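You operate a simulated robot arm through the tools that you are given. There is no shell and no other tool. Be economical: measure what you need, move in short steps, check, and stop when the job is done.

You are at the controls of a simulated robot arm. One attempt, no reset.

JOB
Unfold the green crate and put the blue brush in it.
Fine: all four walls upright.

Only the result counts: the job must be done as asked and must still hold three seconds after the hand-in. Knocking over, shifting, dropping, spilling or breaking anything else fails it.

ROBOT AND FRAMES
A 7-joint arm with a two-finger parallel gripper, fixed in place. Base frame: the origin is at the foot of the arm, x ahead of it, y to its left, z up; the work surface is at about z = 0.8. Units: m, rad, N and s.
With the tool pointing down near the work surface it reaches from about 0.28 to 0.7 m from the base axis. Its first joint turns from -2.897 to 2.897 rad. Payload 1.57 kg.
Tool frame: the origin (TCP) lies between the finger pads and is the grasp point; the fingertips stand 0.03 m ahead of it; z points along the fingers, y is the line along which they close. Largest opening 0.08 m; finger width 0.017, thickness 0.012; the body of the gripper, 0.04 by 0.082 m, starts 0.08 m behind the TCP.
Orientation is told as [roll, pitch, yaw] about the base's x, y, z axes, in that order, counted from this pose: with the fingers straight down and closing along the base's y, the tool's x points along the base's -x, its y along +y and its z along -z.

CONTROLS
- The arm moves only by the tool drive_tool. Its argument "steps" is a list of rows, each a list of 2 entries, a list of its own where there are three numbers: the shift along the tool's x, y, z in m, then the turn, a rotation vector about the tool's x, y, z in rad. In form: [[[dx, dy, dz], [ax, ay, az]], ...]. A call has 1 to 12 rows; each row shifts and turns the commanded pose from where the row before left it, along the tool's axes as they then stand. "jaw" is the closure, from 0 (fully open) to 1 (shut), set as the call begins (left out, the last holds). A row lasts 0.2 s, in which the tool goes at most 0.05 m and 0.15 rad; a call with a longer step from one row to the next is refused whole, and so is a gripper value outside its range. Where a pose cannot be reached the arm comes as near as it can. A force on the tool above 70 N (or 10 N above the force at the start of the call, whichever is more), or a blocked arm, ends the call early, and 0.2 s more pass. The fingers move at their own pace (about 0.072 m/s each) and stop on an object; they squeeze with about 31 N. The grip force told is the motor's: it shows also when the fingers shut on nothing. Time passes only in rows, and 0.2 s behind the last, so rows that do not move let the fingers close. The reply holds the time, the measured pose of the TCP, the force on the tool along the base axes, the opening and the grip force, in the units named above and with some noise, with the torque about the TCP (base axes, N m) and any sound that the robot's microphone picked up.
- Cameras (640 x 400 px; columns grow to the right, rows downward): "scene" is fixed at [0.0504, -0.5002, 1.3858]; the picture's right is [0.88, -0.48, 0.00], its down [-0.22, -0.40, -0.89] and it looks along [0.43, 0.78, -0.45] (base axes); focal length 335 px, centre (320, 200). "wrist" rides on the gripper at [0.072, -0.007, -0.122] in the tool frame; the picture's right is [0.09, 1.00, 0.00], its down [-0.84, 0.08, -0.54] and it looks along [-0.54, 0.05, 0.84] (tool axes); focal length 238 px, centre (320, 200). There is no depth. A picture from a camera that has moved, and an enlarged one, comes with that camera's place and axes in the base frame and with its lens.
- snapshot(camera): a new picture of that camera. The clock stands still meanwhile.
- slide_trunk(by): slides the trunk up (or, below 0, down) by that many m; the arm rides with it, the base frame stays. It gives what a move gives, with no picture.
- inspect(camera, box): a new picture of the part [left, top, right, bottom] of that camera's present view, enlarged. The clock stands still meanwhile.
- job_done(): hands the job in; it is judged then, once.

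Go step by step. Nothing tells you positions but the pictures and the camera data: compare them with the known pose of the tool, close in by small moves and look again before you grip or let go. The budget is 120 turns and 76 pictures, counting those below and the enlarged ones. Unless the task says otherwise, let go and move clear before handing in, and close with one line.

The tools are called after ">>>" by a JSON object that holds its "method" and its "body". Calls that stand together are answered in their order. drive_tool: Moves the arm, as the interface text tells. Its arguments: {"type":"object","properties":{"steps":{"type":"array"},"jaw":{"type":"number"}},"required":["steps"]} The other tools are called the same way: slide_trunk (by) slides the trunk up or down; snapshot (camera) takes a picture; inspect (camera, box) takes an enlarged picture of a part of a camera's view; job_done () hands the job in.

At the start:

```text
t: 0.0
tcp_pos: [0.4267, 0.1706, 1.1071]
ee_rot: [-0.001, 0.0, -0.001]
ft_force: [0.0, 0.8, 0.0]
wrist_torque: [-0.02, -0.01, 0.02]
width: 0.0797
finger_force: 0.1
trunk travel left (down, up): [-0.375, 0.105]
```

scene: 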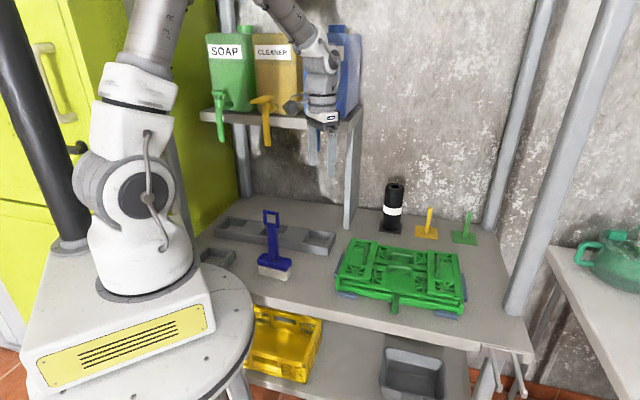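
wrist: 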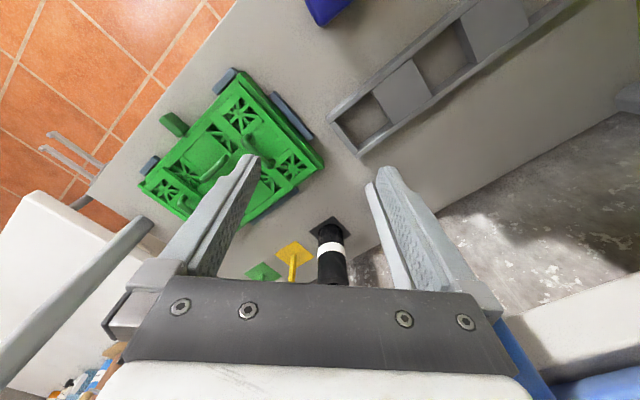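

The green crate lies folded on the bench to the right, and the blue brush stands to its left near the divider tray. I look closer at both first.

>>> {"method": "inspect", "body": {"camera": "scene", "box": [320, 220, 480, 320]}}

>>> {"method": "inspect", "body": {"camera": "scene", "box": [190, 190, 350, 290]}}

>>> {"method": "inspect", "body": {"camera": "wrist", "box": [120, 50, 360, 230]}}

```text
4.00 times, centred on (400, 270) of scene
camera zoom: at [0.0504, -0.5002, 1.3858], right [0.88, -0.48, 0.0], down [-0.22, -0.4, -0.89], along [0.43, 0.78, -0.45], focal length 1340 px, centre (0, -80)
```

zoom: 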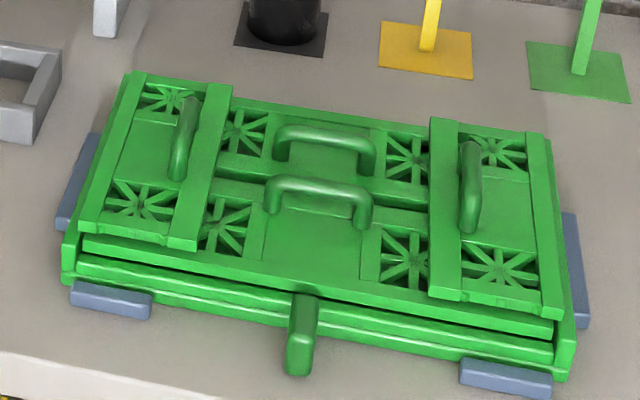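

```text
4.00 times, centred on (270, 240) of scene
camera zoom: at [0.0504, -0.5002, 1.3858], right [0.88, -0.48, 0.0], down [-0.22, -0.4, -0.89], along [0.43, 0.78, -0.45], focal length 1340 px, centre (520, 40)
```

zoom: 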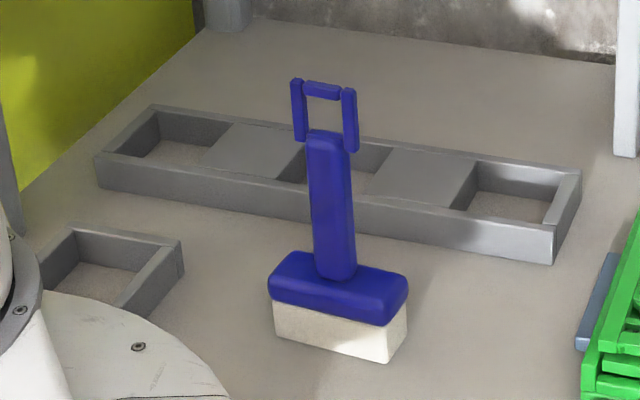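

```text
2.22 times, centred on (240, 140) of wrist
camera zoom: at [0.3527, 0.1646, 1.2278], right [-0.09, 1.0, 0.0], down [0.84, 0.08, 0.54], along [0.54, 0.05, -0.84], focal length 530 px, centre (498, 333)
```

zoom: 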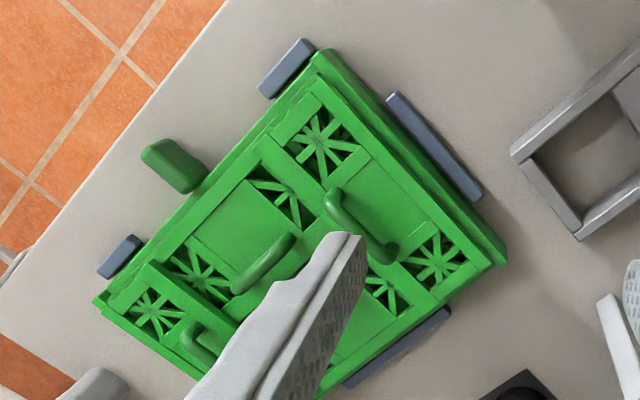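

The crate is about 0.29 × 0.19 m, centred near (0.566, 0.005) and turned 45°, with the end walls folded on top of the long ones. I go over the left end handle (about (0.505, 0.074, 0.86)) and turn 45° to look.

>>> {"method": "drive_tool", "body": {"steps": [[[-0.02, -0.024, 0.022], [0, 0, 0]], [[-0.02, -0.024, 0.022], [0, 0, 0]], [[-0.02, -0.024, 0.022], [0, 0, 0]], [[-0.018, -0.024, 0.021], [0, 0, 0]], [[0, 0, 0], [0, 0, -0.131]], [[0, 0, 0], [0, 0, -0.131]], [[0, 0, 0], [0, 0, -0.131]], [[0, 0, 0], [0, 0, -0.131]], [[0, 0, 0], [0, 0, -0.131]], [[0, 0, 0], [0, 0, -0.131]]], "jaw": 0.3}}

>>> {"method": "snapshot", "body": {"camera": "wrist"}}

>>> {"method": "snapshot", "body": {"camera": "scene"}}

```text
t: 2.2
tcp_pos: [0.5019, 0.076, 1.0203]
ee_rot: [0.0, -0.001, 0.786]
ft_force: [0.1, 0.2, 0.4]
wrist_torque: [0.03, -0.01, 0.01]
width: 0.0561
finger_force: 0.0
trunk travel left (down, up): [-0.375, 0.105]
```

```text
70 pictures are left
camera wrist: at [0.4563, 0.0188, 1.1409], right [-0.77, 0.64, 0.0], down [0.53, 0.65, 0.54], along [0.35, 0.42, -0.84], focal length 238 px, centre (320, 200)
```

wrist: 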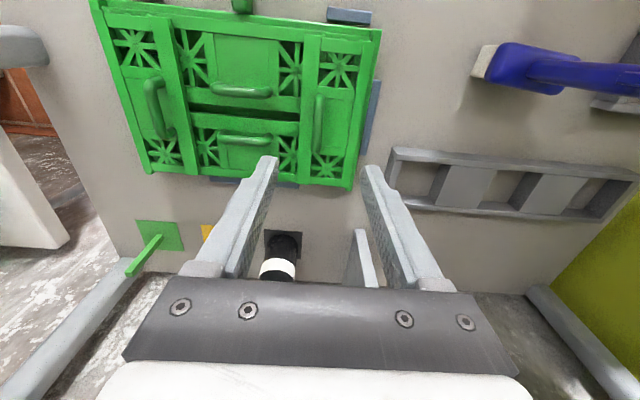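

```text
69 pictures are left
```

scene: 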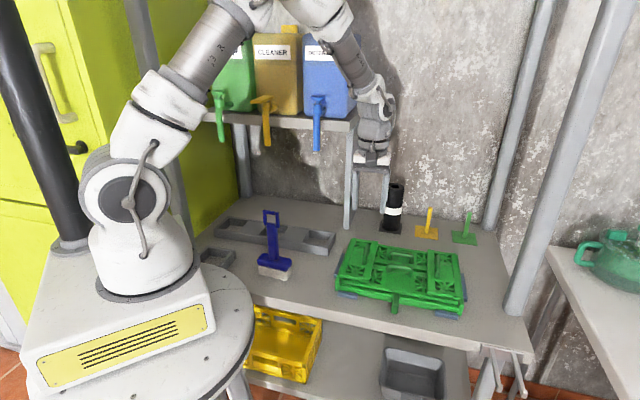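

The wrist camera now sees the whole crate square-on; I enlarge it for measurements.

>>> {"method": "inspect", "body": {"camera": "wrist", "box": [80, 0, 400, 200]}}

>>> {"method": "inspect", "body": {"camera": "scene", "box": [330, 230, 426, 290]}}

```text
2.00 times, centred on (240, 100) of wrist
camera zoom: at [0.4563, 0.0188, 1.1409], right [-0.77, 0.64, 0.0], down [0.53, 0.65, 0.54], along [0.35, 0.42, -0.84], focal length 477 px, centre (480, 400)
```

zoom: 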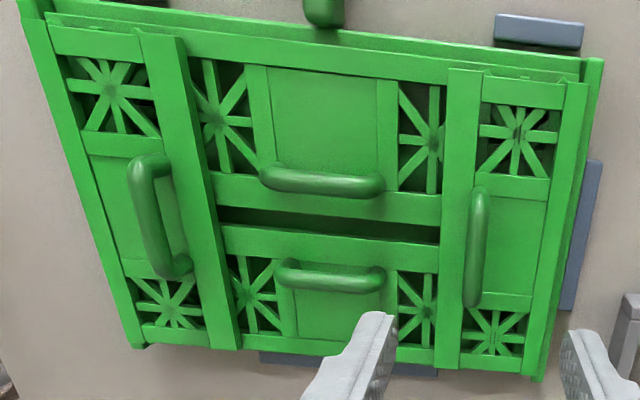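

```text
6.67 times, centred on (378, 260) of scene
camera zoom: at [0.0504, -0.5002, 1.3858], right [0.88, -0.48, 0.0], down [-0.22, -0.4, -0.89], along [0.43, 0.78, -0.45], focal length 2234 px, centre (-67, -200)
```

zoom: 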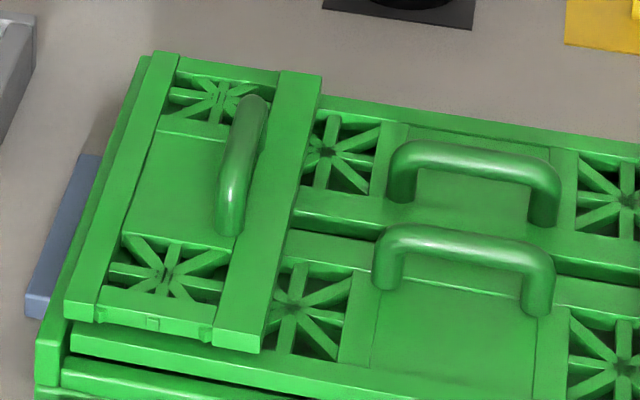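

Handle bar of the left end wall: about (0.508, 0.0765, 0.857), wall face about z 0.836. I descend over it and check.

>>> {"method": "drive_tool", "body": {"steps": [[[-0.0046, -0.0039, 0.03], [0, 0, 0]], [[0, 0, 0.035], [0, 0, 0]], [[0, 0, 0.035], [0, 0, 0]], [[0, 0, 0.02], [0, 0, 0]]]}}

>>> {"method": "snapshot", "body": {"camera": "wrist"}}

>>> {"method": "inspect", "body": {"camera": "scene", "box": [330, 210, 426, 270]}}

```text
t: 3.2
tcp_pos: [0.5075, 0.0767, 0.8985]
ee_rot: [-0.001, 0.0, 0.788]
ft_force: [0.5, -0.6, -0.1]
wrist_torque: [-0.01, -0.01, -0.01]
width: 0.056
finger_force: 0.0
trunk travel left (down, up): [-0.375, 0.105]
```

```text
66 pictures are left
camera wrist: at [0.4617, 0.0207, 1.0201], right [-0.77, 0.64, 0.0], down [0.54, 0.65, 0.54], along [0.35, 0.42, -0.84], focal length 238 px, centre (320, 200)
```

wrist: 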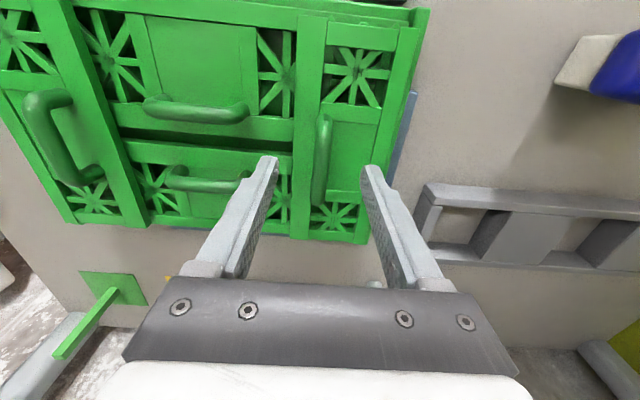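

```text
6.67 times, centred on (378, 240) of scene
camera zoom: at [0.0504, -0.5002, 1.3858], right [0.88, -0.48, 0.0], down [-0.22, -0.4, -0.89], along [0.43, 0.78, -0.45], focal length 2234 px, centre (-67, -67)
```

zoom: 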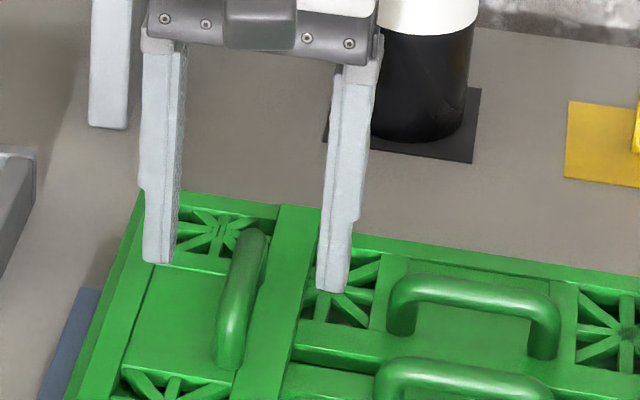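

Fingers straddle the bar correctly. I go down 28 mm and close.

>>> {"method": "drive_tool", "body": {"steps": [[[0, 0, 0.015], [0, 0, 0]], [[0, 0, 0.013], [0, 0, 0]]]}}

>>> {"method": "inspect", "body": {"camera": "scene", "box": [330, 210, 426, 270]}}

```text
t: 3.8
tcp_pos: [0.5092, 0.0758, 0.8738]
ee_rot: [-0.003, -0.004, 0.787]
ft_force: [-5.3, -2.7, 30.3]
wrist_torque: [0.57, 0.89, 0.18]
width: 0.0573
finger_force: 0.2
trunk travel left (down, up): [-0.375, 0.105]
```

```text
6.67 times, centred on (378, 240) of scene
camera zoom: at [0.0504, -0.5002, 1.3858], right [0.88, -0.48, 0.0], down [-0.22, -0.4, -0.89], along [0.43, 0.78, -0.45], focal length 2234 px, centre (-67, -67)
```

zoom: 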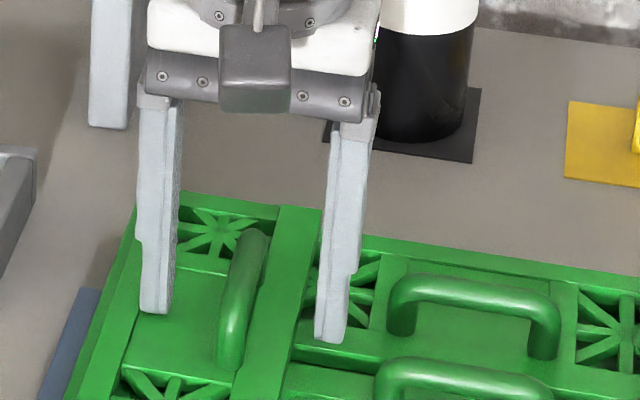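

The tips touch the wall face at z≈0.844. I back up 3 mm and close on the bar.

>>> {"method": "drive_tool", "body": {"steps": [[[0, 0, -0.006], [0, 0, 0]], [[0, 0, 0], [0, 0, 0]], [[0, 0, 0], [0, 0, 0]], [[0, 0, 0], [0, 0, 0]]], "jaw": 1.0}}

>>> {"method": "inspect", "body": {"camera": "scene", "box": [330, 210, 426, 270]}}

```text
t: 4.8
tcp_pos: [0.5085, 0.0759, 0.8761]
ee_rot: [-0.001, -0.001, 0.787]
ft_force: [-0.7, 1.4, 0.4]
wrist_torque: [-0.19, 0.11, -0.06]
width: 0.0109
finger_force: 28.8
trunk travel left (down, up): [-0.375, 0.105]
```

```text
6.67 times, centred on (378, 240) of scene
camera zoom: at [0.0504, -0.5002, 1.3858], right [0.88, -0.48, 0.0], down [-0.22, -0.4, -0.89], along [0.43, 0.78, -0.45], focal length 2234 px, centre (-67, -67)
```

zoom: 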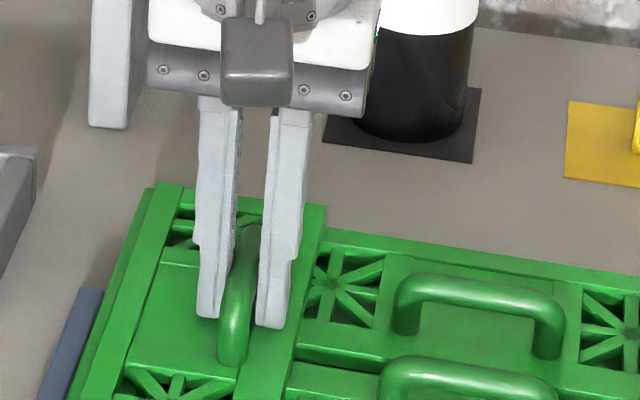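

The bar is gripped (10.9 mm). I swing the wall up about its estimated hinge, in small steps, watching the forces.

>>> {"method": "drive_tool", "body": {"steps": [[[0, 0.0056, -0.0059], [0.12, 0, 0]], [[0, 0.0056, -0.0059], [0.12, 0, 0]], [[0, 0.0056, -0.0059], [0.12, 0, 0]]]}}

>>> {"method": "snapshot", "body": {"camera": "scene"}}

```text
t: 5.6
tcp_pos: [0.4965, 0.0892, 0.893]
ee_rot: [-0.362, 0.001, 0.787]
ft_force: [-0.6, 1.4, -0.3]
wrist_torque: [0.03, 0.01, 0.11]
width: 0.011
finger_force: 28.9
trunk travel left (down, up): [-0.375, 0.105]
```

```text
62 pictures are left
```

scene: 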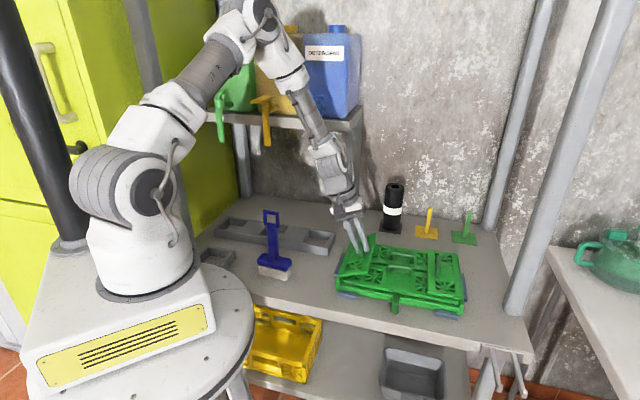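

The wall lifts with hardly any force. I continue.

>>> {"method": "drive_tool", "body": {"steps": [[[0, 0.0056, -0.0059], [0.12, 0, 0]], [[0, 0.0056, -0.0059], [0.12, 0, 0]], [[0, 0.0056, -0.0059], [0.12, 0, 0]], [[0, 0.0056, -0.0059], [0.12, 0, 0]]]}}

>>> {"method": "snapshot", "body": {"camera": "scene"}}

>>> {"method": "inspect", "body": {"camera": "scene", "box": [320, 200, 480, 300]}}

```text
t: 6.6
tcp_pos: [0.4735, 0.1114, 0.9031]
ee_rot: [-0.839, 0.0, 0.787]
ft_force: [-0.6, 0.1, 0.1]
wrist_torque: [-0.1, 0.24, -0.19]
width: 0.011
finger_force: 28.4
trunk travel left (down, up): [-0.375, 0.105]
```

```text
61 pictures are left
```

scene: 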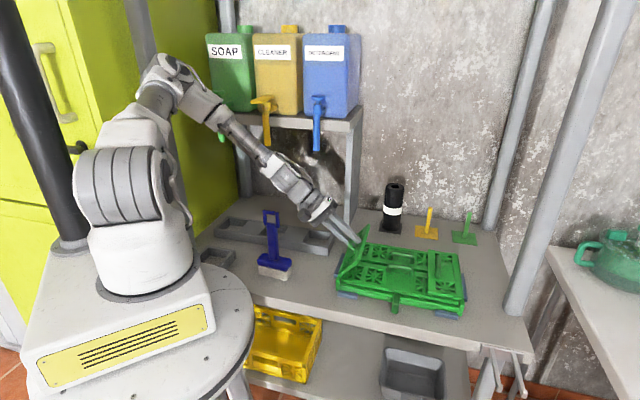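

```text
4.00 times, centred on (400, 250) of scene
camera zoom: at [0.0504, -0.5002, 1.3858], right [0.88, -0.48, 0.0], down [-0.22, -0.4, -0.89], along [0.43, 0.78, -0.45], focal length 1340 px, centre (0, 0)
```

zoom: 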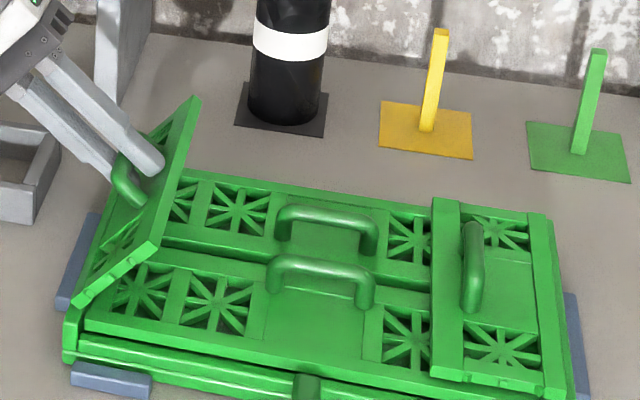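

The wall is at about 48° and moves freely. Tilting much further would bring the wrist near the standing brush, so I test whether the wall stays by itself with the jaws slightly opened.

>>> {"method": "drive_tool", "body": {"steps": [[[0, 0, 0], [0, 0, 0]], [[0, 0, 0], [0, 0, 0]], [[0, 0, 0], [0, 0, 0]]], "jaw": 0.7}}

>>> {"method": "inspect", "body": {"camera": "scene", "box": [330, 210, 426, 270]}}

```text
t: 7.4
tcp_pos: [0.4731, 0.1106, 0.9028]
ee_rot: [-0.841, 0.0, 0.786]
ft_force: [0.6, -0.3, 0.2]
wrist_torque: [0.03, -0.01, -0.01]
width: 0.0239
finger_force: 0.0
trunk travel left (down, up): [-0.375, 0.105]
```

```text
6.67 times, centred on (378, 240) of scene
camera zoom: at [0.0504, -0.5002, 1.3858], right [0.88, -0.48, 0.0], down [-0.22, -0.4, -0.89], along [0.43, 0.78, -0.45], focal length 2234 px, centre (-67, -67)
```

zoom: 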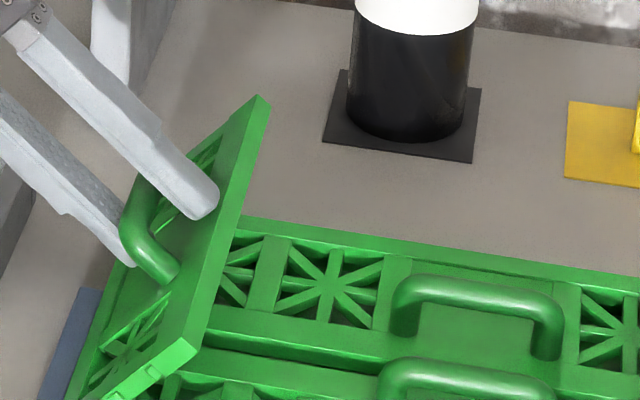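

The wall stays where it is left (stiff hinge). I back off, straighten the tool and will push the wall upright from inside with closed fingers.

>>> {"method": "drive_tool", "body": {"steps": [[[0, 0, -0.03], [0, 0, 0]], [[0, -0.03, -0.027], [0, 0, 0]], [[0, -0.03, -0.027], [0, 0, 0]], [[0, 0, 0], [-0.14, 0, 0]], [[0, 0, 0], [-0.14, 0, 0]], [[0, 0, 0], [-0.14, 0, 0]], [[0, 0, 0], [-0.14, 0, 0]], [[0, 0, 0], [-0.14, 0, 0]], [[0, 0, 0], [-0.14, 0, 0]]]}}

>>> {"method": "snapshot", "body": {"camera": "scene"}}

>>> {"method": "snapshot", "body": {"camera": "wrist"}}

```text
t: 9.4
tcp_pos: [0.4591, 0.1275, 1.0025]
ee_rot: [-0.002, -0.001, 0.788]
ft_force: [0.4, 0.3, 0.2]
wrist_torque: [-0.01, 0.0, 0.05]
width: 0.0239
finger_force: 0.0
trunk travel left (down, up): [-0.375, 0.105]
```

```text
58 pictures are left
```

scene: 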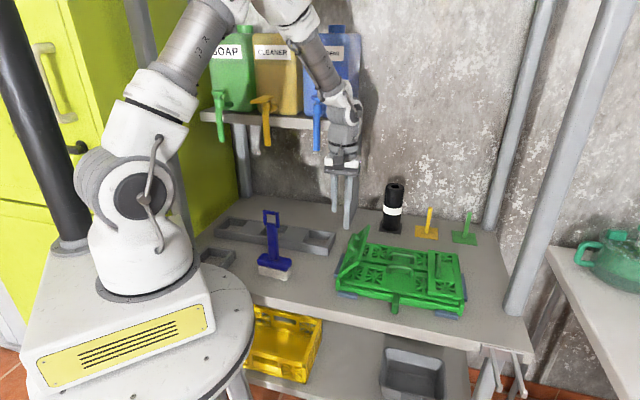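

```text
57 pictures are left
camera wrist: at [0.4118, 0.0717, 1.1241], right [-0.77, 0.64, 0.0], down [0.54, 0.65, 0.54], along [0.35, 0.42, -0.84], focal length 238 px, centre (320, 200)
```

wrist: 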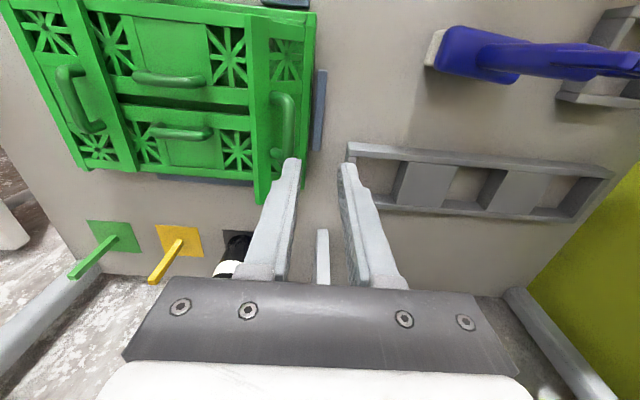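

The wall stayed at about 48°. I close the fingers, go inside of it, descend to tip height 0.865 and push it outward.

>>> {"method": "drive_tool", "body": {"steps": [[[0, -0.035, 0], [0, 0, 0]], [[0, -0.035, 0], [0, 0, 0]], [[0, -0.034, 0], [0, 0, 0]], [[0, 0, 0.036], [0, 0, 0]], [[0, 0, 0.036], [0, 0, 0]], [[0, 0, 0.035], [0, 0, 0]]], "jaw": 1.0}}

>>> {"method": "inspect", "body": {"camera": "scene", "box": [320, 190, 480, 290]}}

```text
t: 10.8
tcp_pos: [0.5316, 0.0545, 0.8948]
ee_rot: [0.0, 0.001, 0.786]
ft_force: [0.3, -0.1, -0.3]
wrist_torque: [0.02, 0.02, 0.02]
width: 0.0001
finger_force: 21.2
trunk travel left (down, up): [-0.375, 0.105]
```

```text
4.00 times, centred on (400, 240) of scene
camera zoom: at [0.0504, -0.5002, 1.3858], right [0.88, -0.48, 0.0], down [-0.22, -0.4, -0.89], along [0.43, 0.78, -0.45], focal length 1340 px, centre (0, 40)
```

zoom: 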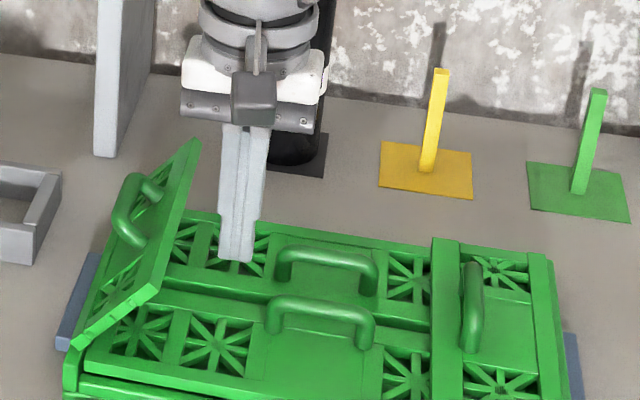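

The fingers are inside the leaning wall. I push outward.

>>> {"method": "drive_tool", "body": {"steps": [[[0, 0.01, 0], [0, 0, 0]], [[0, 0.01, 0], [0, 0, 0]], [[0, 0.01, 0], [0, 0, 0]], [[0, 0.01, 0], [0, 0, 0]], [[0, 0.01, 0], [0, 0, 0]]]}}

>>> {"method": "inspect", "body": {"camera": "scene", "box": [320, 190, 480, 290]}}

```text
t: 12.0
tcp_pos: [0.4972, 0.087, 0.8987]
ee_rot: [-0.005, -0.005, 0.785]
ft_force: [2.0, -9.4, 23.0]
wrist_torque: [0.26, 0.27, 0.03]
width: 0.0
finger_force: 21.2
trunk travel left (down, up): [-0.375, 0.105]
```

```text
4.00 times, centred on (400, 240) of scene
camera zoom: at [0.0504, -0.5002, 1.3858], right [0.88, -0.48, 0.0], down [-0.22, -0.4, -0.89], along [0.43, 0.78, -0.45], focal length 1340 px, centre (0, 40)
```

zoom: 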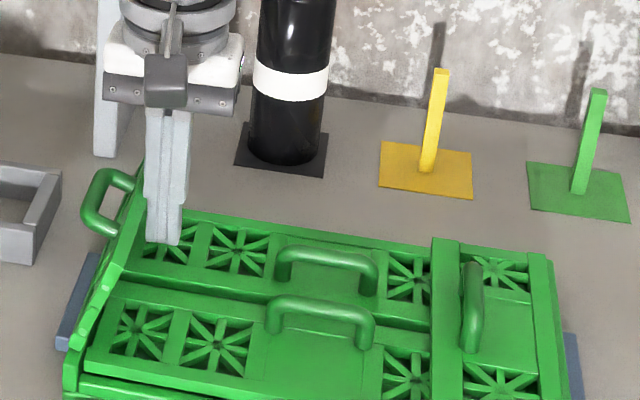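

The wall is nearly up, but the tip is catching on something below (vertical force 23 N). I raise a bit and then push the rest.

>>> {"method": "drive_tool", "body": {"steps": [[[0, -0.004, -0.008], [0, 0, 0]], [[0, 0, -0.008], [0, 0, 0]], [[0, 0.007, 0], [0, 0, 0]], [[0, 0.005, 0], [0, 0, 0]]]}}

>>> {"method": "inspect", "body": {"camera": "scene", "box": [320, 190, 480, 290]}}

>>> {"method": "snapshot", "body": {"camera": "wrist"}}

```text
t: 13.0
tcp_pos: [0.4898, 0.094, 0.9117]
ee_rot: [0.001, 0.001, 0.787]
ft_force: [-0.7, -0.9, -0.7]
wrist_torque: [0.01, 0.04, 0.01]
width: 0.0
finger_force: 21.1
trunk travel left (down, up): [-0.375, 0.105]
```

```text
4.00 times, centred on (400, 240) of scene
camera zoom: at [0.0504, -0.5002, 1.3858], right [0.88, -0.48, 0.0], down [-0.22, -0.4, -0.89], along [0.43, 0.78, -0.45], focal length 1340 px, centre (0, 40)
```

zoom: 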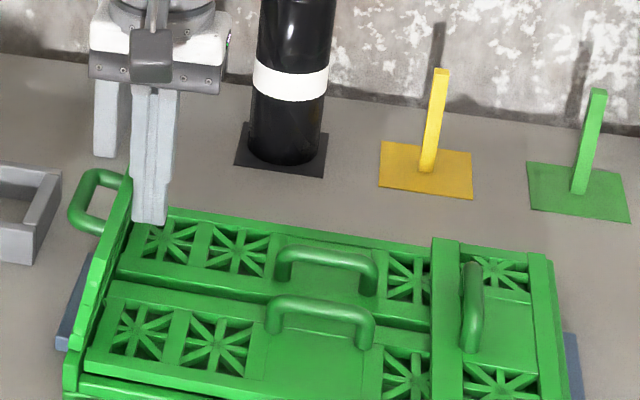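

```text
53 pictures are left
camera wrist: at [0.444, 0.0391, 1.0328], right [-0.77, 0.64, 0.0], down [0.54, 0.65, 0.54], along [0.35, 0.42, -0.84], focal length 238 px, centre (320, 200)
```

wrist: 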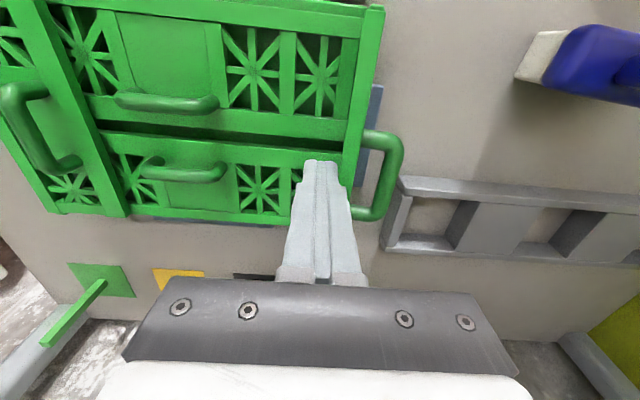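

The wall is close to vertical; I push on in 4 mm steps until I feel the stop.

>>> {"method": "drive_tool", "body": {"steps": [[[0, 0.004, 0], [0, 0, 0]], [[0, 0.004, 0], [0, 0, 0]], [[0, 0.004, 0], [0, 0, 0]]]}}

>>> {"method": "inspect", "body": {"camera": "scene", "box": [320, 190, 480, 290]}}

```text
t: 13.8
tcp_pos: [0.4832, 0.1031, 0.9112]
ee_rot: [-0.001, 0.001, 0.787]
ft_force: [-0.2, -0.3, 0.1]
wrist_torque: [0.02, 0.02, 0.01]
width: 0.0002
finger_force: 21.3
trunk travel left (down, up): [-0.375, 0.105]
```

```text
4.00 times, centred on (400, 240) of scene
camera zoom: at [0.0504, -0.5002, 1.3858], right [0.88, -0.48, 0.0], down [-0.22, -0.4, -0.89], along [0.43, 0.78, -0.45], focal length 1340 px, centre (0, 40)
```

zoom: 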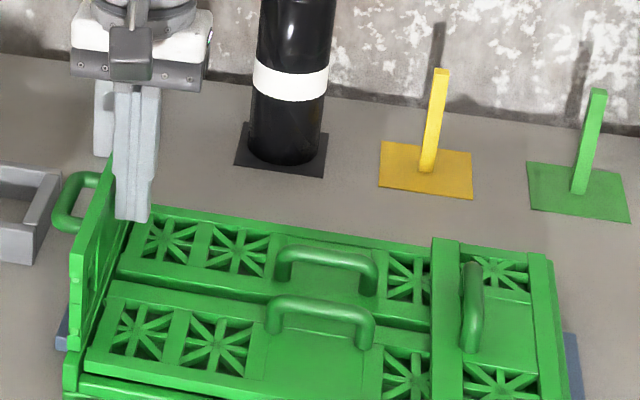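

>>> {"method": "drive_tool", "body": {"steps": [[[0, 0.004, 0], [0, 0, 0]], [[0, 0.004, 0], [0, 0, 0]], [[0, 0.003, 0], [0, 0, 0]]]}}

>>> {"method": "inspect", "body": {"camera": "scene", "box": [320, 190, 416, 250]}}

```text
t: 14.6
tcp_pos: [0.4755, 0.1093, 0.9123]
ee_rot: [-0.004, -0.002, 0.787]
ft_force: [6.9, -8.2, 3.6]
wrist_torque: [-0.16, -0.17, 0.01]
width: 0.0
finger_force: 21.7
trunk travel left (down, up): [-0.375, 0.105]
```

```text
6.67 times, centred on (368, 220) of scene
camera zoom: at [0.0504, -0.5002, 1.3858], right [0.88, -0.48, 0.0], down [-0.22, -0.4, -0.89], along [0.43, 0.78, -0.45], focal length 2234 px, centre (0, 67)
```

zoom: 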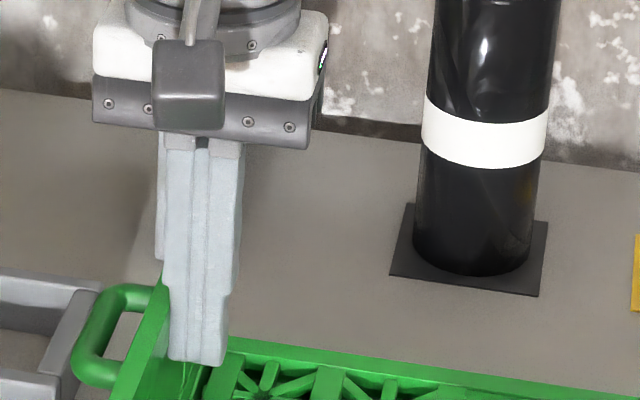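

Resistance appears (about 11 N). I press 3 mm more to confirm the stop, then look.

>>> {"method": "drive_tool", "body": {"steps": [[[0, 0.003, 0], [0, 0, 0]], [[0, 0.0, 0], [0, 0, 0]]]}}

>>> {"method": "inspect", "body": {"camera": "scene", "box": [320, 210, 416, 270]}}

```text
t: 15.2
tcp_pos: [0.472, 0.1131, 0.9101]
ee_rot: [-0.002, -0.003, 0.785]
ft_force: [8.2, -7.1, 8.2]
wrist_torque: [-0.18, -0.18, 0.0]
width: 0.0001
finger_force: 21.6
trunk travel left (down, up): [-0.375, 0.105]
```

```text
6.67 times, centred on (368, 240) of scene
camera zoom: at [0.0504, -0.5002, 1.3858], right [0.88, -0.48, 0.0], down [-0.22, -0.4, -0.89], along [0.43, 0.78, -0.45], focal length 2234 px, centre (0, -67)
```

zoom: 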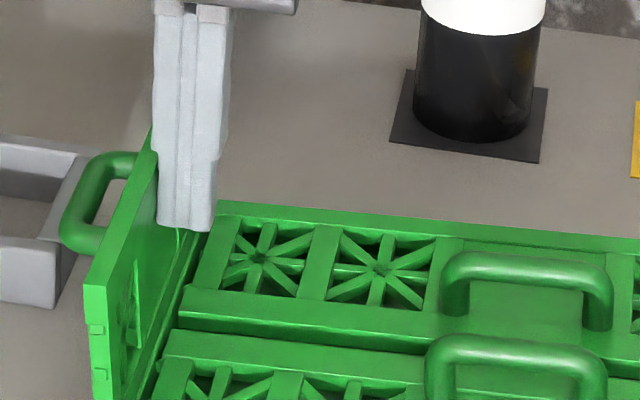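

The wall seems at or slightly past vertical. I back off inward and up, then judge its lean.

>>> {"method": "drive_tool", "body": {"steps": [[[0, -0.01, 0], [0, 0, 0]], [[0, -0.02, -0.03], [0, 0, 0]], [[0, -0.03, -0.04], [0, 0, 0]]]}}

>>> {"method": "inspect", "body": {"camera": "scene", "box": [320, 220, 416, 280]}}

>>> {"method": "snapshot", "body": {"camera": "wrist"}}

```text
t: 16.0
tcp_pos: [0.5136, 0.0718, 0.9823]
ee_rot: [0.0, -0.001, 0.786]
ft_force: [-0.3, 1.0, -0.1]
wrist_torque: [0.02, -0.01, -0.02]
width: 0.0001
finger_force: 21.3
trunk travel left (down, up): [-0.375, 0.105]
```

```text
6.67 times, centred on (368, 250) of scene
camera zoom: at [0.0504, -0.5002, 1.3858], right [0.88, -0.48, 0.0], down [-0.22, -0.4, -0.89], along [0.43, 0.78, -0.45], focal length 2234 px, centre (0, -133)
```

zoom: 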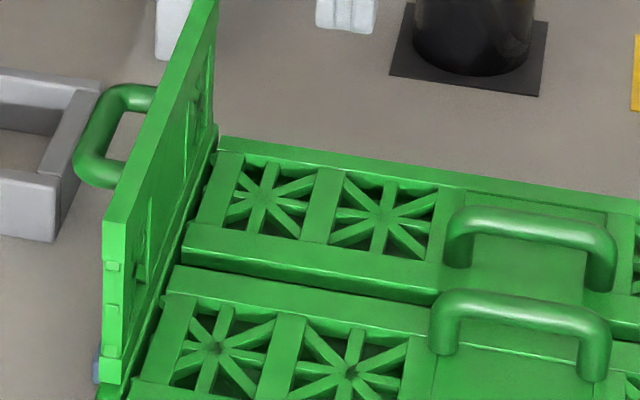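

```text
48 pictures are left
camera wrist: at [0.4682, 0.0161, 1.103], right [-0.77, 0.64, 0.0], down [0.54, 0.65, 0.54], along [0.35, 0.42, -0.84], focal length 238 px, centre (320, 200)
```

wrist: 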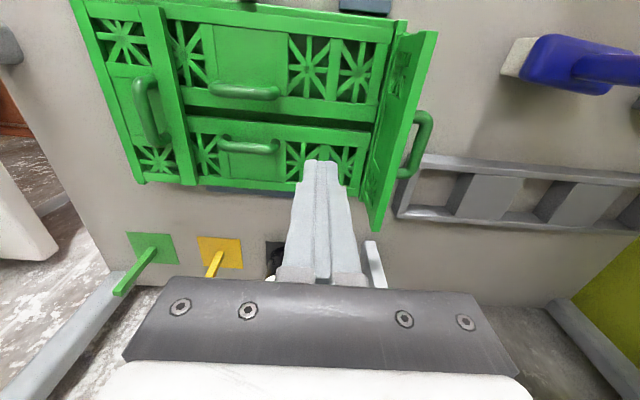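

The left end wall now stands vertical. Next is the right end wall, with its bar at about (0.636, -0.056, 0.86).

>>> {"method": "drive_tool", "body": {"steps": [[[0.0, -0.045, 0], [0, 0, 0]], [[0.0038, -0.045, 0], [0, 0, 0]], [[0, -0.045, 0], [0, 0, 0]], [[0, -0.042, 0], [0, 0, 0]], [[0, 0, 0.04], [0, 0, 0]], [[0, 0, 0.04], [0, 0, 0]]], "jaw": 0.3}}

>>> {"method": "inspect", "body": {"camera": "scene", "box": [400, 200, 496, 260]}}

>>> {"method": "snapshot", "body": {"camera": "wrist"}}

```text
t: 17.4
tcp_pos: [0.6379, -0.0579, 0.901]
ee_rot: [-0.001, -0.001, 0.786]
ft_force: [0.1, -0.2, 0.8]
wrist_torque: [0.0, 0.0, -0.03]
width: 0.0557
finger_force: 0.0
trunk travel left (down, up): [-0.375, 0.105]
```

```text
6.67 times, centred on (448, 230) of scene
camera zoom: at [0.0504, -0.5002, 1.3858], right [0.88, -0.48, 0.0], down [-0.22, -0.4, -0.89], along [0.43, 0.78, -0.45], focal length 2234 px, centre (-533, 0)
```

zoom: 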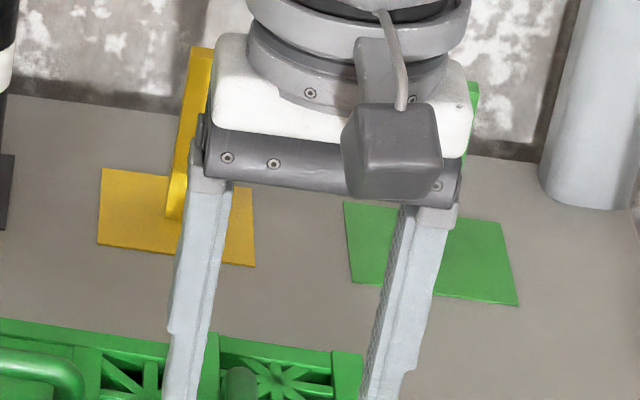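

```text
46 pictures are left
camera wrist: at [0.5901, -0.1131, 1.0222], right [-0.77, 0.64, 0.0], down [0.54, 0.65, 0.54], along [0.35, 0.42, -0.84], focal length 238 px, centre (320, 200)
```

wrist: 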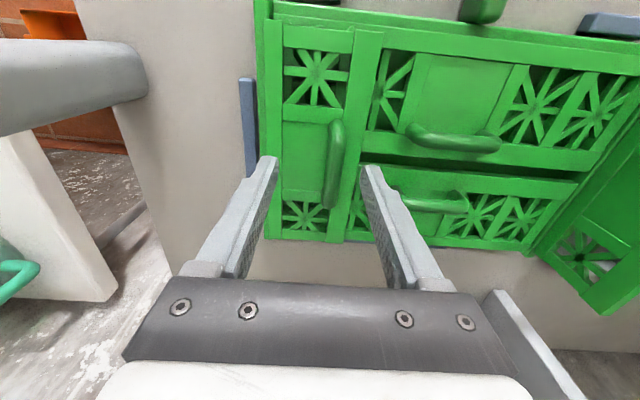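

The bar is about 10 mm toward the tool's +y. I correct this, go down to z 0.876 and grip.

>>> {"method": "drive_tool", "body": {"steps": [[[0, 0.01, 0], [0, 0, 0]], [[0, 0, 0.013], [0, 0, 0]], [[0, 0, 0.012], [0, 0, 0]]]}}

>>> {"method": "drive_tool", "body": {"steps": [[[0, 0, 0], [0, 0, 0]], [[0, 0, 0], [0, 0, 0]], [[0, 0, 0], [0, 0, 0]], [[0, 0, 0], [0, 0, 0]]], "jaw": 1.0}}

>>> {"method": "inspect", "body": {"camera": "scene", "box": [380, 190, 476, 250]}}

```text
t: 18.2
tcp_pos: [0.6304, -0.0513, 0.8779]
ee_rot: [-0.002, 0.0, 0.787]
ft_force: [-0.9, -0.2, -0.3]
wrist_torque: [0.03, -0.01, 0.05]
width: 0.0559
finger_force: 0.1
trunk travel left (down, up): [-0.375, 0.105]
```

```text
t: 19.2
tcp_pos: [0.6295, -0.0504, 0.8773]
ee_rot: [0.001, -0.001, 0.787]
ft_force: [-1.1, 0.5, 0.6]
wrist_torque: [0.01, 0.04, -0.04]
width: 0.0113
finger_force: 28.5
trunk travel left (down, up): [-0.375, 0.105]
```

```text
6.67 times, centred on (428, 220) of scene
camera zoom: at [0.0504, -0.5002, 1.3858], right [0.88, -0.48, 0.0], down [-0.22, -0.4, -0.89], along [0.43, 0.78, -0.45], focal length 2234 px, centre (-400, 67)
```

zoom: 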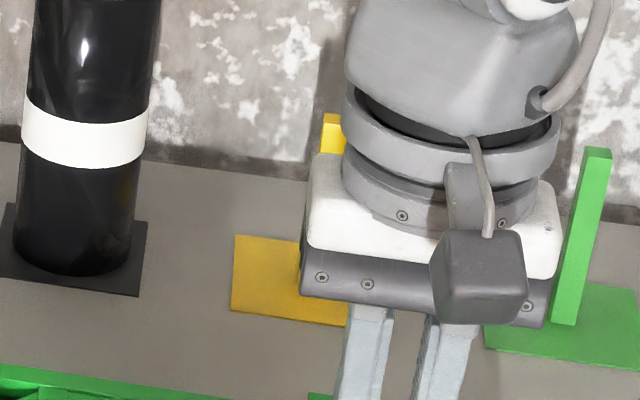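

Gripped. The frame's post stands right behind this end, so I shouldn't tilt the tool far; I regrip nearer the tips so the bar can turn in the fingers.

>>> {"method": "drive_tool", "body": {"steps": [[[0, 0, 0], [0, 0, 0]], [[0, 0, -0.006], [0, 0, 0]]], "jaw": 0.75}}

>>> {"method": "drive_tool", "body": {"steps": [[[0, 0, 0], [0, 0, 0]], [[0, 0, 0], [0, 0, 0]]], "jaw": 1.0}}

>>> {"method": "drive_tool", "body": {"steps": [[[0, -0.0072, -0.0086], [-0.05, 0, 0]], [[0, -0.0082, -0.0078], [-0.05, 0, 0]], [[0, -0.0092, -0.007], [-0.05, 0, 0]]]}}

>>> {"method": "inspect", "body": {"camera": "scene", "box": [320, 190, 480, 290]}}

```text
t: 19.8
tcp_pos: [0.6296, -0.051, 0.8829]
ee_rot: [0.002, 0.0, 0.787]
ft_force: [-0.4, 0.4, -0.7]
wrist_torque: [-0.01, 0.0, 0.01]
width: 0.0199
finger_force: 0.1
trunk travel left (down, up): [-0.375, 0.105]
```

```text
t: 20.4
tcp_pos: [0.6297, -0.0507, 0.8818]
ee_rot: [0.0, -0.001, 0.787]
ft_force: [-0.4, -0.9, -0.2]
wrist_torque: [-0.02, -0.02, -0.03]
width: 0.0113
finger_force: 29.5
trunk travel left (down, up): [-0.375, 0.105]
```

```text
t: 21.2
tcp_pos: [0.6485, -0.0683, 0.9045]
ee_rot: [0.149, -0.001, 0.787]
ft_force: [0.5, -0.3, -1.9]
wrist_torque: [-0.05, 0.14, -0.02]
width: 0.0112
finger_force: 28.6
trunk travel left (down, up): [-0.375, 0.105]
```

```text
4.00 times, centred on (400, 240) of scene
camera zoom: at [0.0504, -0.5002, 1.3858], right [0.88, -0.48, 0.0], down [-0.22, -0.4, -0.89], along [0.43, 0.78, -0.45], focal length 1340 px, centre (0, 40)
```

zoom: 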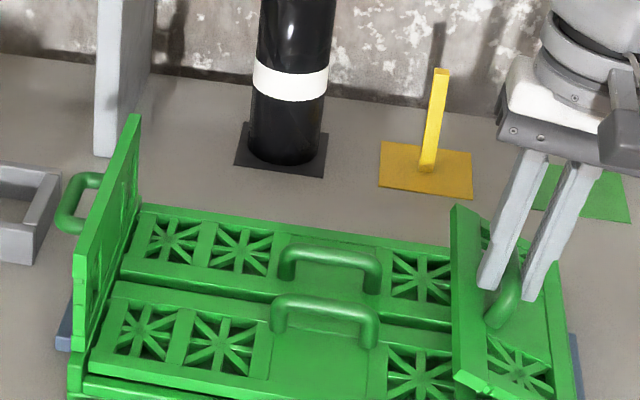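

The right wall is rising well and the bar turns in the grip. I continue a bit more.

>>> {"method": "drive_tool", "body": {"steps": [[[0, -0.0099, -0.006], [-0.05, 0, 0]], [[0, -0.0105, -0.0047], [-0.05, 0, 0]]]}}

>>> {"method": "inspect", "body": {"camera": "scene", "box": [380, 180, 540, 280]}}

```text
t: 21.8
tcp_pos: [0.6636, -0.0839, 0.9128]
ee_rot: [0.249, -0.001, 0.789]
ft_force: [-0.1, 0.1, -2.6]
wrist_torque: [0.06, -0.02, -0.11]
width: 0.0111
finger_force: 28.7
trunk travel left (down, up): [-0.375, 0.105]
```

```text
4.00 times, centred on (460, 230) of scene
camera zoom: at [0.0504, -0.5002, 1.3858], right [0.88, -0.48, 0.0], down [-0.22, -0.4, -0.89], along [0.43, 0.78, -0.45], focal length 1340 px, centre (-240, 80)
```

zoom: 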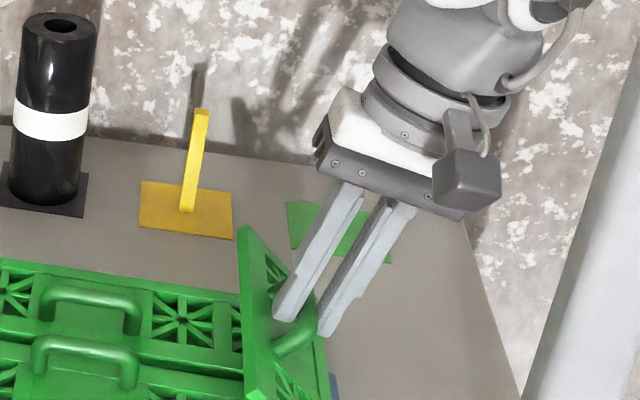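

About 50° up. I open slightly, withdraw, straighten, and go round to the inside.

>>> {"method": "drive_tool", "body": {"steps": [[[0, 0, 0], [0, 0, 0]], [[0, 0, -0.03], [0, 0, 0]], [[0, 0, -0.03], [0, 0, 0]], [[0, 0, -0.03], [0, 0, 0]], [[0, 0, 0], [0.125, 0, 0]], [[0, 0, 0], [0.124, 0, 0]]], "jaw": 0.7}}

>>> {"method": "inspect", "body": {"camera": "scene", "box": [340, 190, 500, 290]}}

```text
t: 23.2
tcp_pos: [0.6697, -0.0961, 0.9887]
ee_rot: [-0.002, -0.001, 0.784]
ft_force: [0.4, -0.5, 0.7]
wrist_torque: [-0.02, -0.01, -0.03]
width: 0.0242
finger_force: 0.1
out of reach, approached as far as the arm can: row 3, 4
trunk travel left (down, up): [-0.375, 0.105]
```

```text
4.00 times, centred on (420, 240) of scene
camera zoom: at [0.0504, -0.5002, 1.3858], right [0.88, -0.48, 0.0], down [-0.22, -0.4, -0.89], along [0.43, 0.78, -0.45], focal length 1340 px, centre (-80, 40)
```

zoom: 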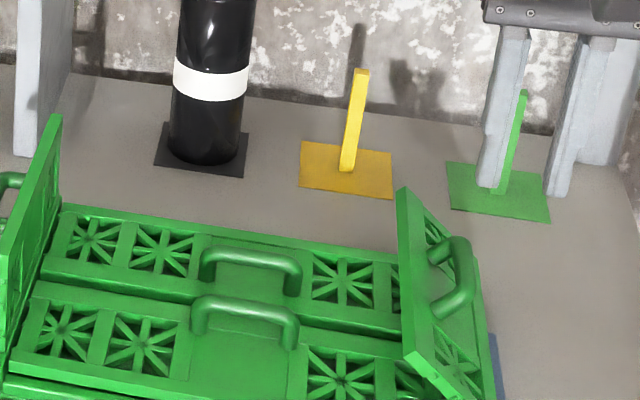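

It holds too. I move inward over the crate with the fingers shut and verify the pose.

>>> {"method": "drive_tool", "body": {"steps": [[[0, 0.032, 0], [0, 0, 0]], [[-0.002, 0.032, 0], [0, 0, 0]], [[-0.002, 0.03, 0], [0, 0, 0]]], "jaw": 1.0}}

```text
t: 24.0
tcp_pos: [0.6043, -0.0263, 0.9891]
ee_rot: [-0.001, 0.0, 0.784]
ft_force: [-0.5, -0.2, -0.5]
wrist_torque: [0.03, 0.04, -0.02]
width: 0.0
finger_force: 21.4
trunk travel left (down, up): [-0.375, 0.105]
```

The pose is right. I descend to TCP z 0.905 and push outward 45 mm.

>>> {"method": "drive_tool", "body": {"steps": [[[0, 0, 0.042], [0, 0, 0]], [[0, 0, 0.042], [0, 0, 0]], [[0, -0.01, 0], [0, 0, 0]], [[0, -0.01, 0], [0, 0, 0]], [[0, -0.01, 0], [0, 0, 0]], [[0, -0.01, 0], [0, 0, 0]], [[0, -0.008, 0], [0, 0, 0]]]}}

>>> {"method": "inspect", "body": {"camera": "scene", "box": [380, 190, 540, 290]}}

```text
t: 25.6
tcp_pos: [0.6405, -0.0602, 0.9054]
ee_rot: [0.001, -0.001, 0.786]
ft_force: [-1.6, 0.4, 0.6]
wrist_torque: [-0.03, -0.01, 0.0]
width: 0.0
finger_force: 21.8
trunk travel left (down, up): [-0.375, 0.105]
```

```text
4.00 times, centred on (460, 240) of scene
camera zoom: at [0.0504, -0.5002, 1.3858], right [0.88, -0.48, 0.0], down [-0.22, -0.4, -0.89], along [0.43, 0.78, -0.45], focal length 1340 px, centre (-240, 40)
```

zoom: 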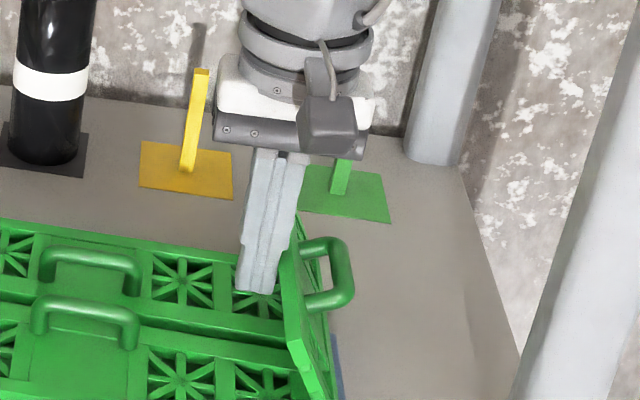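

>>> {"method": "drive_tool", "body": {"steps": [[[0, -0.008, -0.002], [0, 0, 0]], [[0, -0.008, -0.002], [0, 0, 0]], [[0, -0.008, 0], [0, 0, 0]], [[0, -0.006, 0], [0, 0, 0]]]}}

>>> {"method": "inspect", "body": {"camera": "scene", "box": [400, 210, 496, 270]}}

```text
t: 26.6
tcp_pos: [0.6609, -0.0819, 0.9087]
ee_rot: [0.0, 0.001, 0.788]
ft_force: [-1.1, 0.3, -0.1]
wrist_torque: [-0.02, -0.01, -0.01]
width: 0.0
finger_force: 21.7
trunk travel left (down, up): [-0.375, 0.105]
```

```text
6.67 times, centred on (448, 240) of scene
camera zoom: at [0.0504, -0.5002, 1.3858], right [0.88, -0.48, 0.0], down [-0.22, -0.4, -0.89], along [0.43, 0.78, -0.45], focal length 2234 px, centre (-533, -67)
```

zoom: 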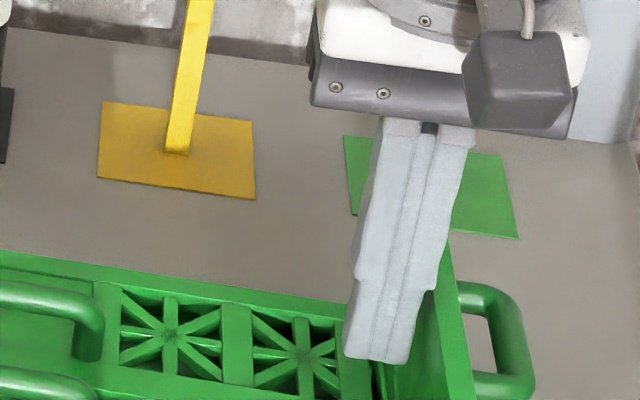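

Little force still, so it isn't at its stop. I push a few millimetres more at a time.

>>> {"method": "drive_tool", "body": {"steps": [[[0, -0.004, 0], [0, 0, 0]], [[0, -0.004, 0], [0, 0, 0]]]}}

>>> {"method": "inspect", "body": {"camera": "scene", "box": [400, 230, 496, 290]}}

```text
t: 27.2
tcp_pos: [0.6636, -0.0854, 0.9077]
ee_rot: [0.003, 0.003, 0.787]
ft_force: [-8.6, 3.7, 1.9]
wrist_torque: [0.04, 0.13, -0.03]
width: 0.0003
finger_force: 21.3
trunk travel left (down, up): [-0.375, 0.105]
```

```text
6.67 times, centred on (448, 260) of scene
camera zoom: at [0.0504, -0.5002, 1.3858], right [0.88, -0.48, 0.0], down [-0.22, -0.4, -0.89], along [0.43, 0.78, -0.45], focal length 2234 px, centre (-533, -200)
```

zoom: 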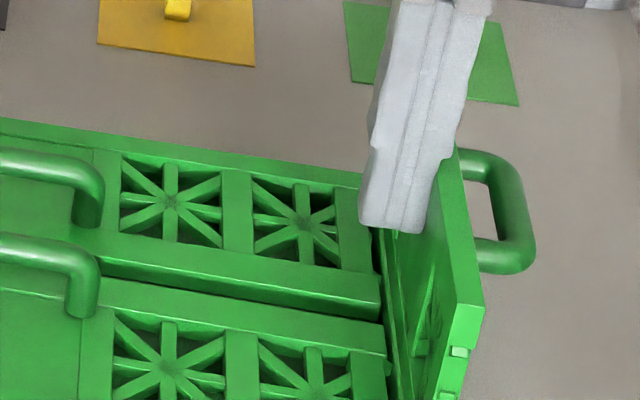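

>>> {"method": "drive_tool", "body": {"steps": [[[0, -0.003, 0], [0, 0, 0]], [[0, -0.003, 0], [0, 0, 0]]]}}

>>> {"method": "drive_tool", "body": {"steps": [[[0, 0.015, 0], [0, 0, 0]], [[0, 0.02, -0.03], [0, 0, 0]], [[0, 0.03, -0.04], [0, 0, 0]]]}}

>>> {"method": "inspect", "body": {"camera": "scene", "box": [320, 210, 480, 310]}}

>>> {"method": "inspect", "body": {"camera": "scene", "box": [400, 240, 496, 300]}}

```text
t: 27.8
tcp_pos: [0.6698, -0.0907, 0.9101]
ee_rot: [0.0, -0.001, 0.786]
ft_force: [-9.4, 5.7, 0.9]
wrist_torque: [0.1, 0.26, -0.02]
width: 0.0001
finger_force: 21.6
trunk travel left (down, up): [-0.375, 0.105]
```

```text
t: 28.6
tcp_pos: [0.6247, -0.047, 0.9804]
ee_rot: [-0.001, 0.001, 0.787]
ft_force: [0.0, 0.1, 0.5]
wrist_torque: [-0.05, 0.03, 0.01]
width: 0.0
finger_force: 21.1
trunk travel left (down, up): [-0.375, 0.105]
```

```text
4.00 times, centred on (400, 260) of scene
camera zoom: at [0.0504, -0.5002, 1.3858], right [0.88, -0.48, 0.0], down [-0.22, -0.4, -0.89], along [0.43, 0.78, -0.45], focal length 1340 px, centre (0, -40)
```

zoom: 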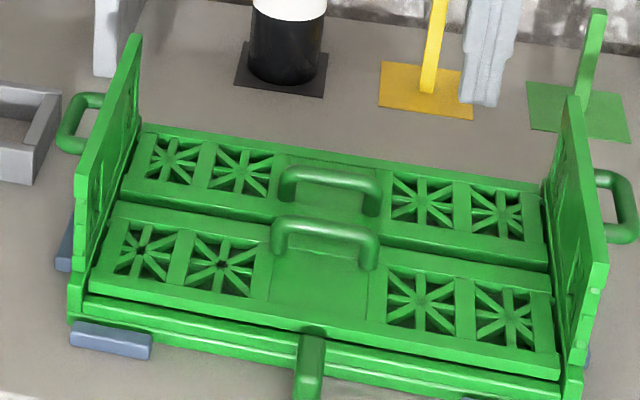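

```text
6.67 times, centred on (448, 270) of scene
camera zoom: at [0.0504, -0.5002, 1.3858], right [0.88, -0.48, 0.0], down [-0.22, -0.4, -0.89], along [0.43, 0.78, -0.45], focal length 2234 px, centre (-533, -267)
```

zoom: 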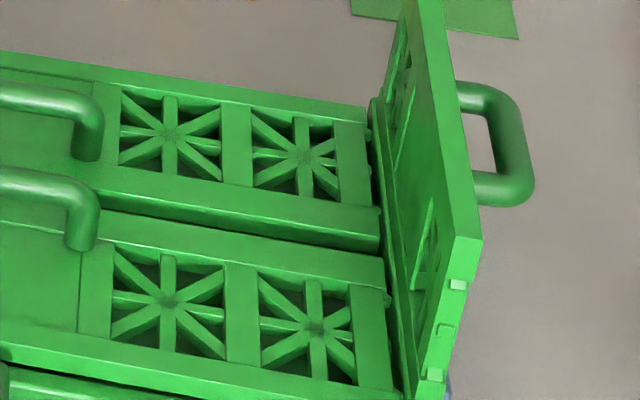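

Both end walls are vertical. Next the near long wall: its bar lies near (0.554, -0.007, 0.856), along the long axis. I move over it, turn 90° and look.

>>> {"method": "drive_tool", "body": {"steps": [[[0.011, 0.039, -0.01], [0, 0, 0]], [[0.0105, 0.0389, -0.01], [0, 0, 0]], [[0, 0, 0], [0, 0, 0.1428]], [[0, 0, 0], [0, 0, 0.1428]], [[0, 0, 0], [0, 0, 0.1428]], [[0, 0, 0], [0, 0, 0.1428]], [[0, 0, 0], [0, 0, 0.1428]], [[0, 0, 0], [0, 0, 0.1428]], [[0, 0, 0], [0, 0, 0.1428]], [[0, 0, 0], [0, 0, 0.1428]], [[0, 0, 0], [0, 0, 0.1428]], [[0, 0, 0], [0, 0, 0.1428]]], "jaw": 0.5}}

>>> {"method": "drive_tool", "body": {"steps": [[[0, 0, 0.02], [0, 0, 0.1428]], [[0, 0, 0.02], [0, 0, 0]], [[0, 0, 0.03], [0, 0, 0]]]}}

>>> {"method": "snapshot", "body": {"camera": "wrist"}}

>>> {"method": "inspect", "body": {"camera": "scene", "box": [340, 210, 468, 290]}}

```text
t: 31.2
tcp_pos: [0.5528, -0.0044, 0.9991]
ee_rot: [0.0, -0.001, -0.642]
ft_force: [-0.2, -0.1, 0.2]
wrist_torque: [0.03, 0.0, 0.0]
width: 0.0399
finger_force: 0.1
trunk travel left (down, up): [-0.375, 0.105]
```

```text
t: 32.0
tcp_pos: [0.5523, -0.0046, 0.9295]
ee_rot: [0.001, 0.0, -0.782]
ft_force: [0.9, 0.2, 0.6]
wrist_torque: [-0.01, 0.01, 0.0]
width: 0.04
finger_force: 0.1
trunk travel left (down, up): [-0.375, 0.105]
```

```text
36 pictures are left
camera wrist: at [0.4973, 0.04, 1.0515], right [0.64, 0.77, 0.0], down [0.65, -0.54, 0.54], along [0.42, -0.35, -0.84], focal length 238 px, centre (320, 200)
```

wrist: 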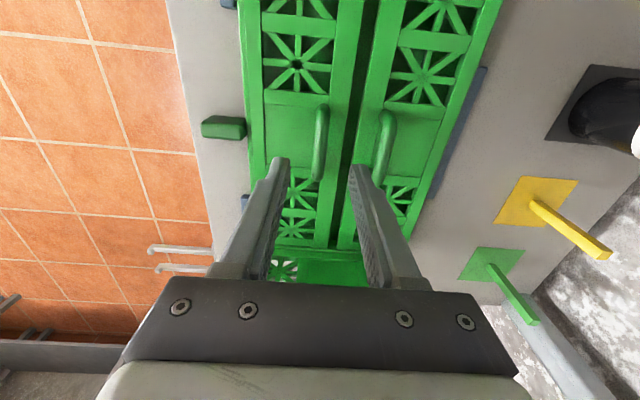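

```text
5.00 times, centred on (404, 250) of scene
camera zoom: at [0.0504, -0.5002, 1.3858], right [0.88, -0.48, 0.0], down [-0.22, -0.4, -0.89], along [0.43, 0.78, -0.45], focal length 1676 px, centre (-100, -50)
```

zoom: 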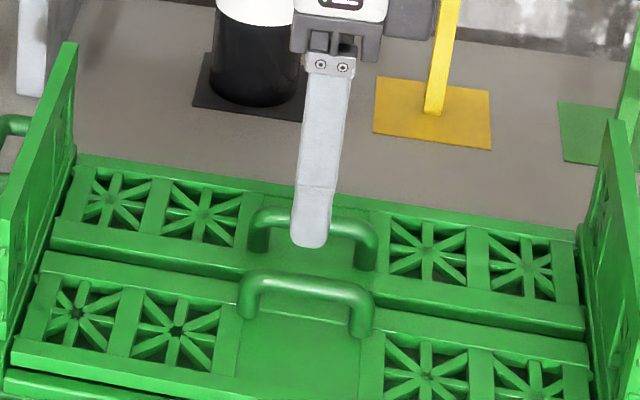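

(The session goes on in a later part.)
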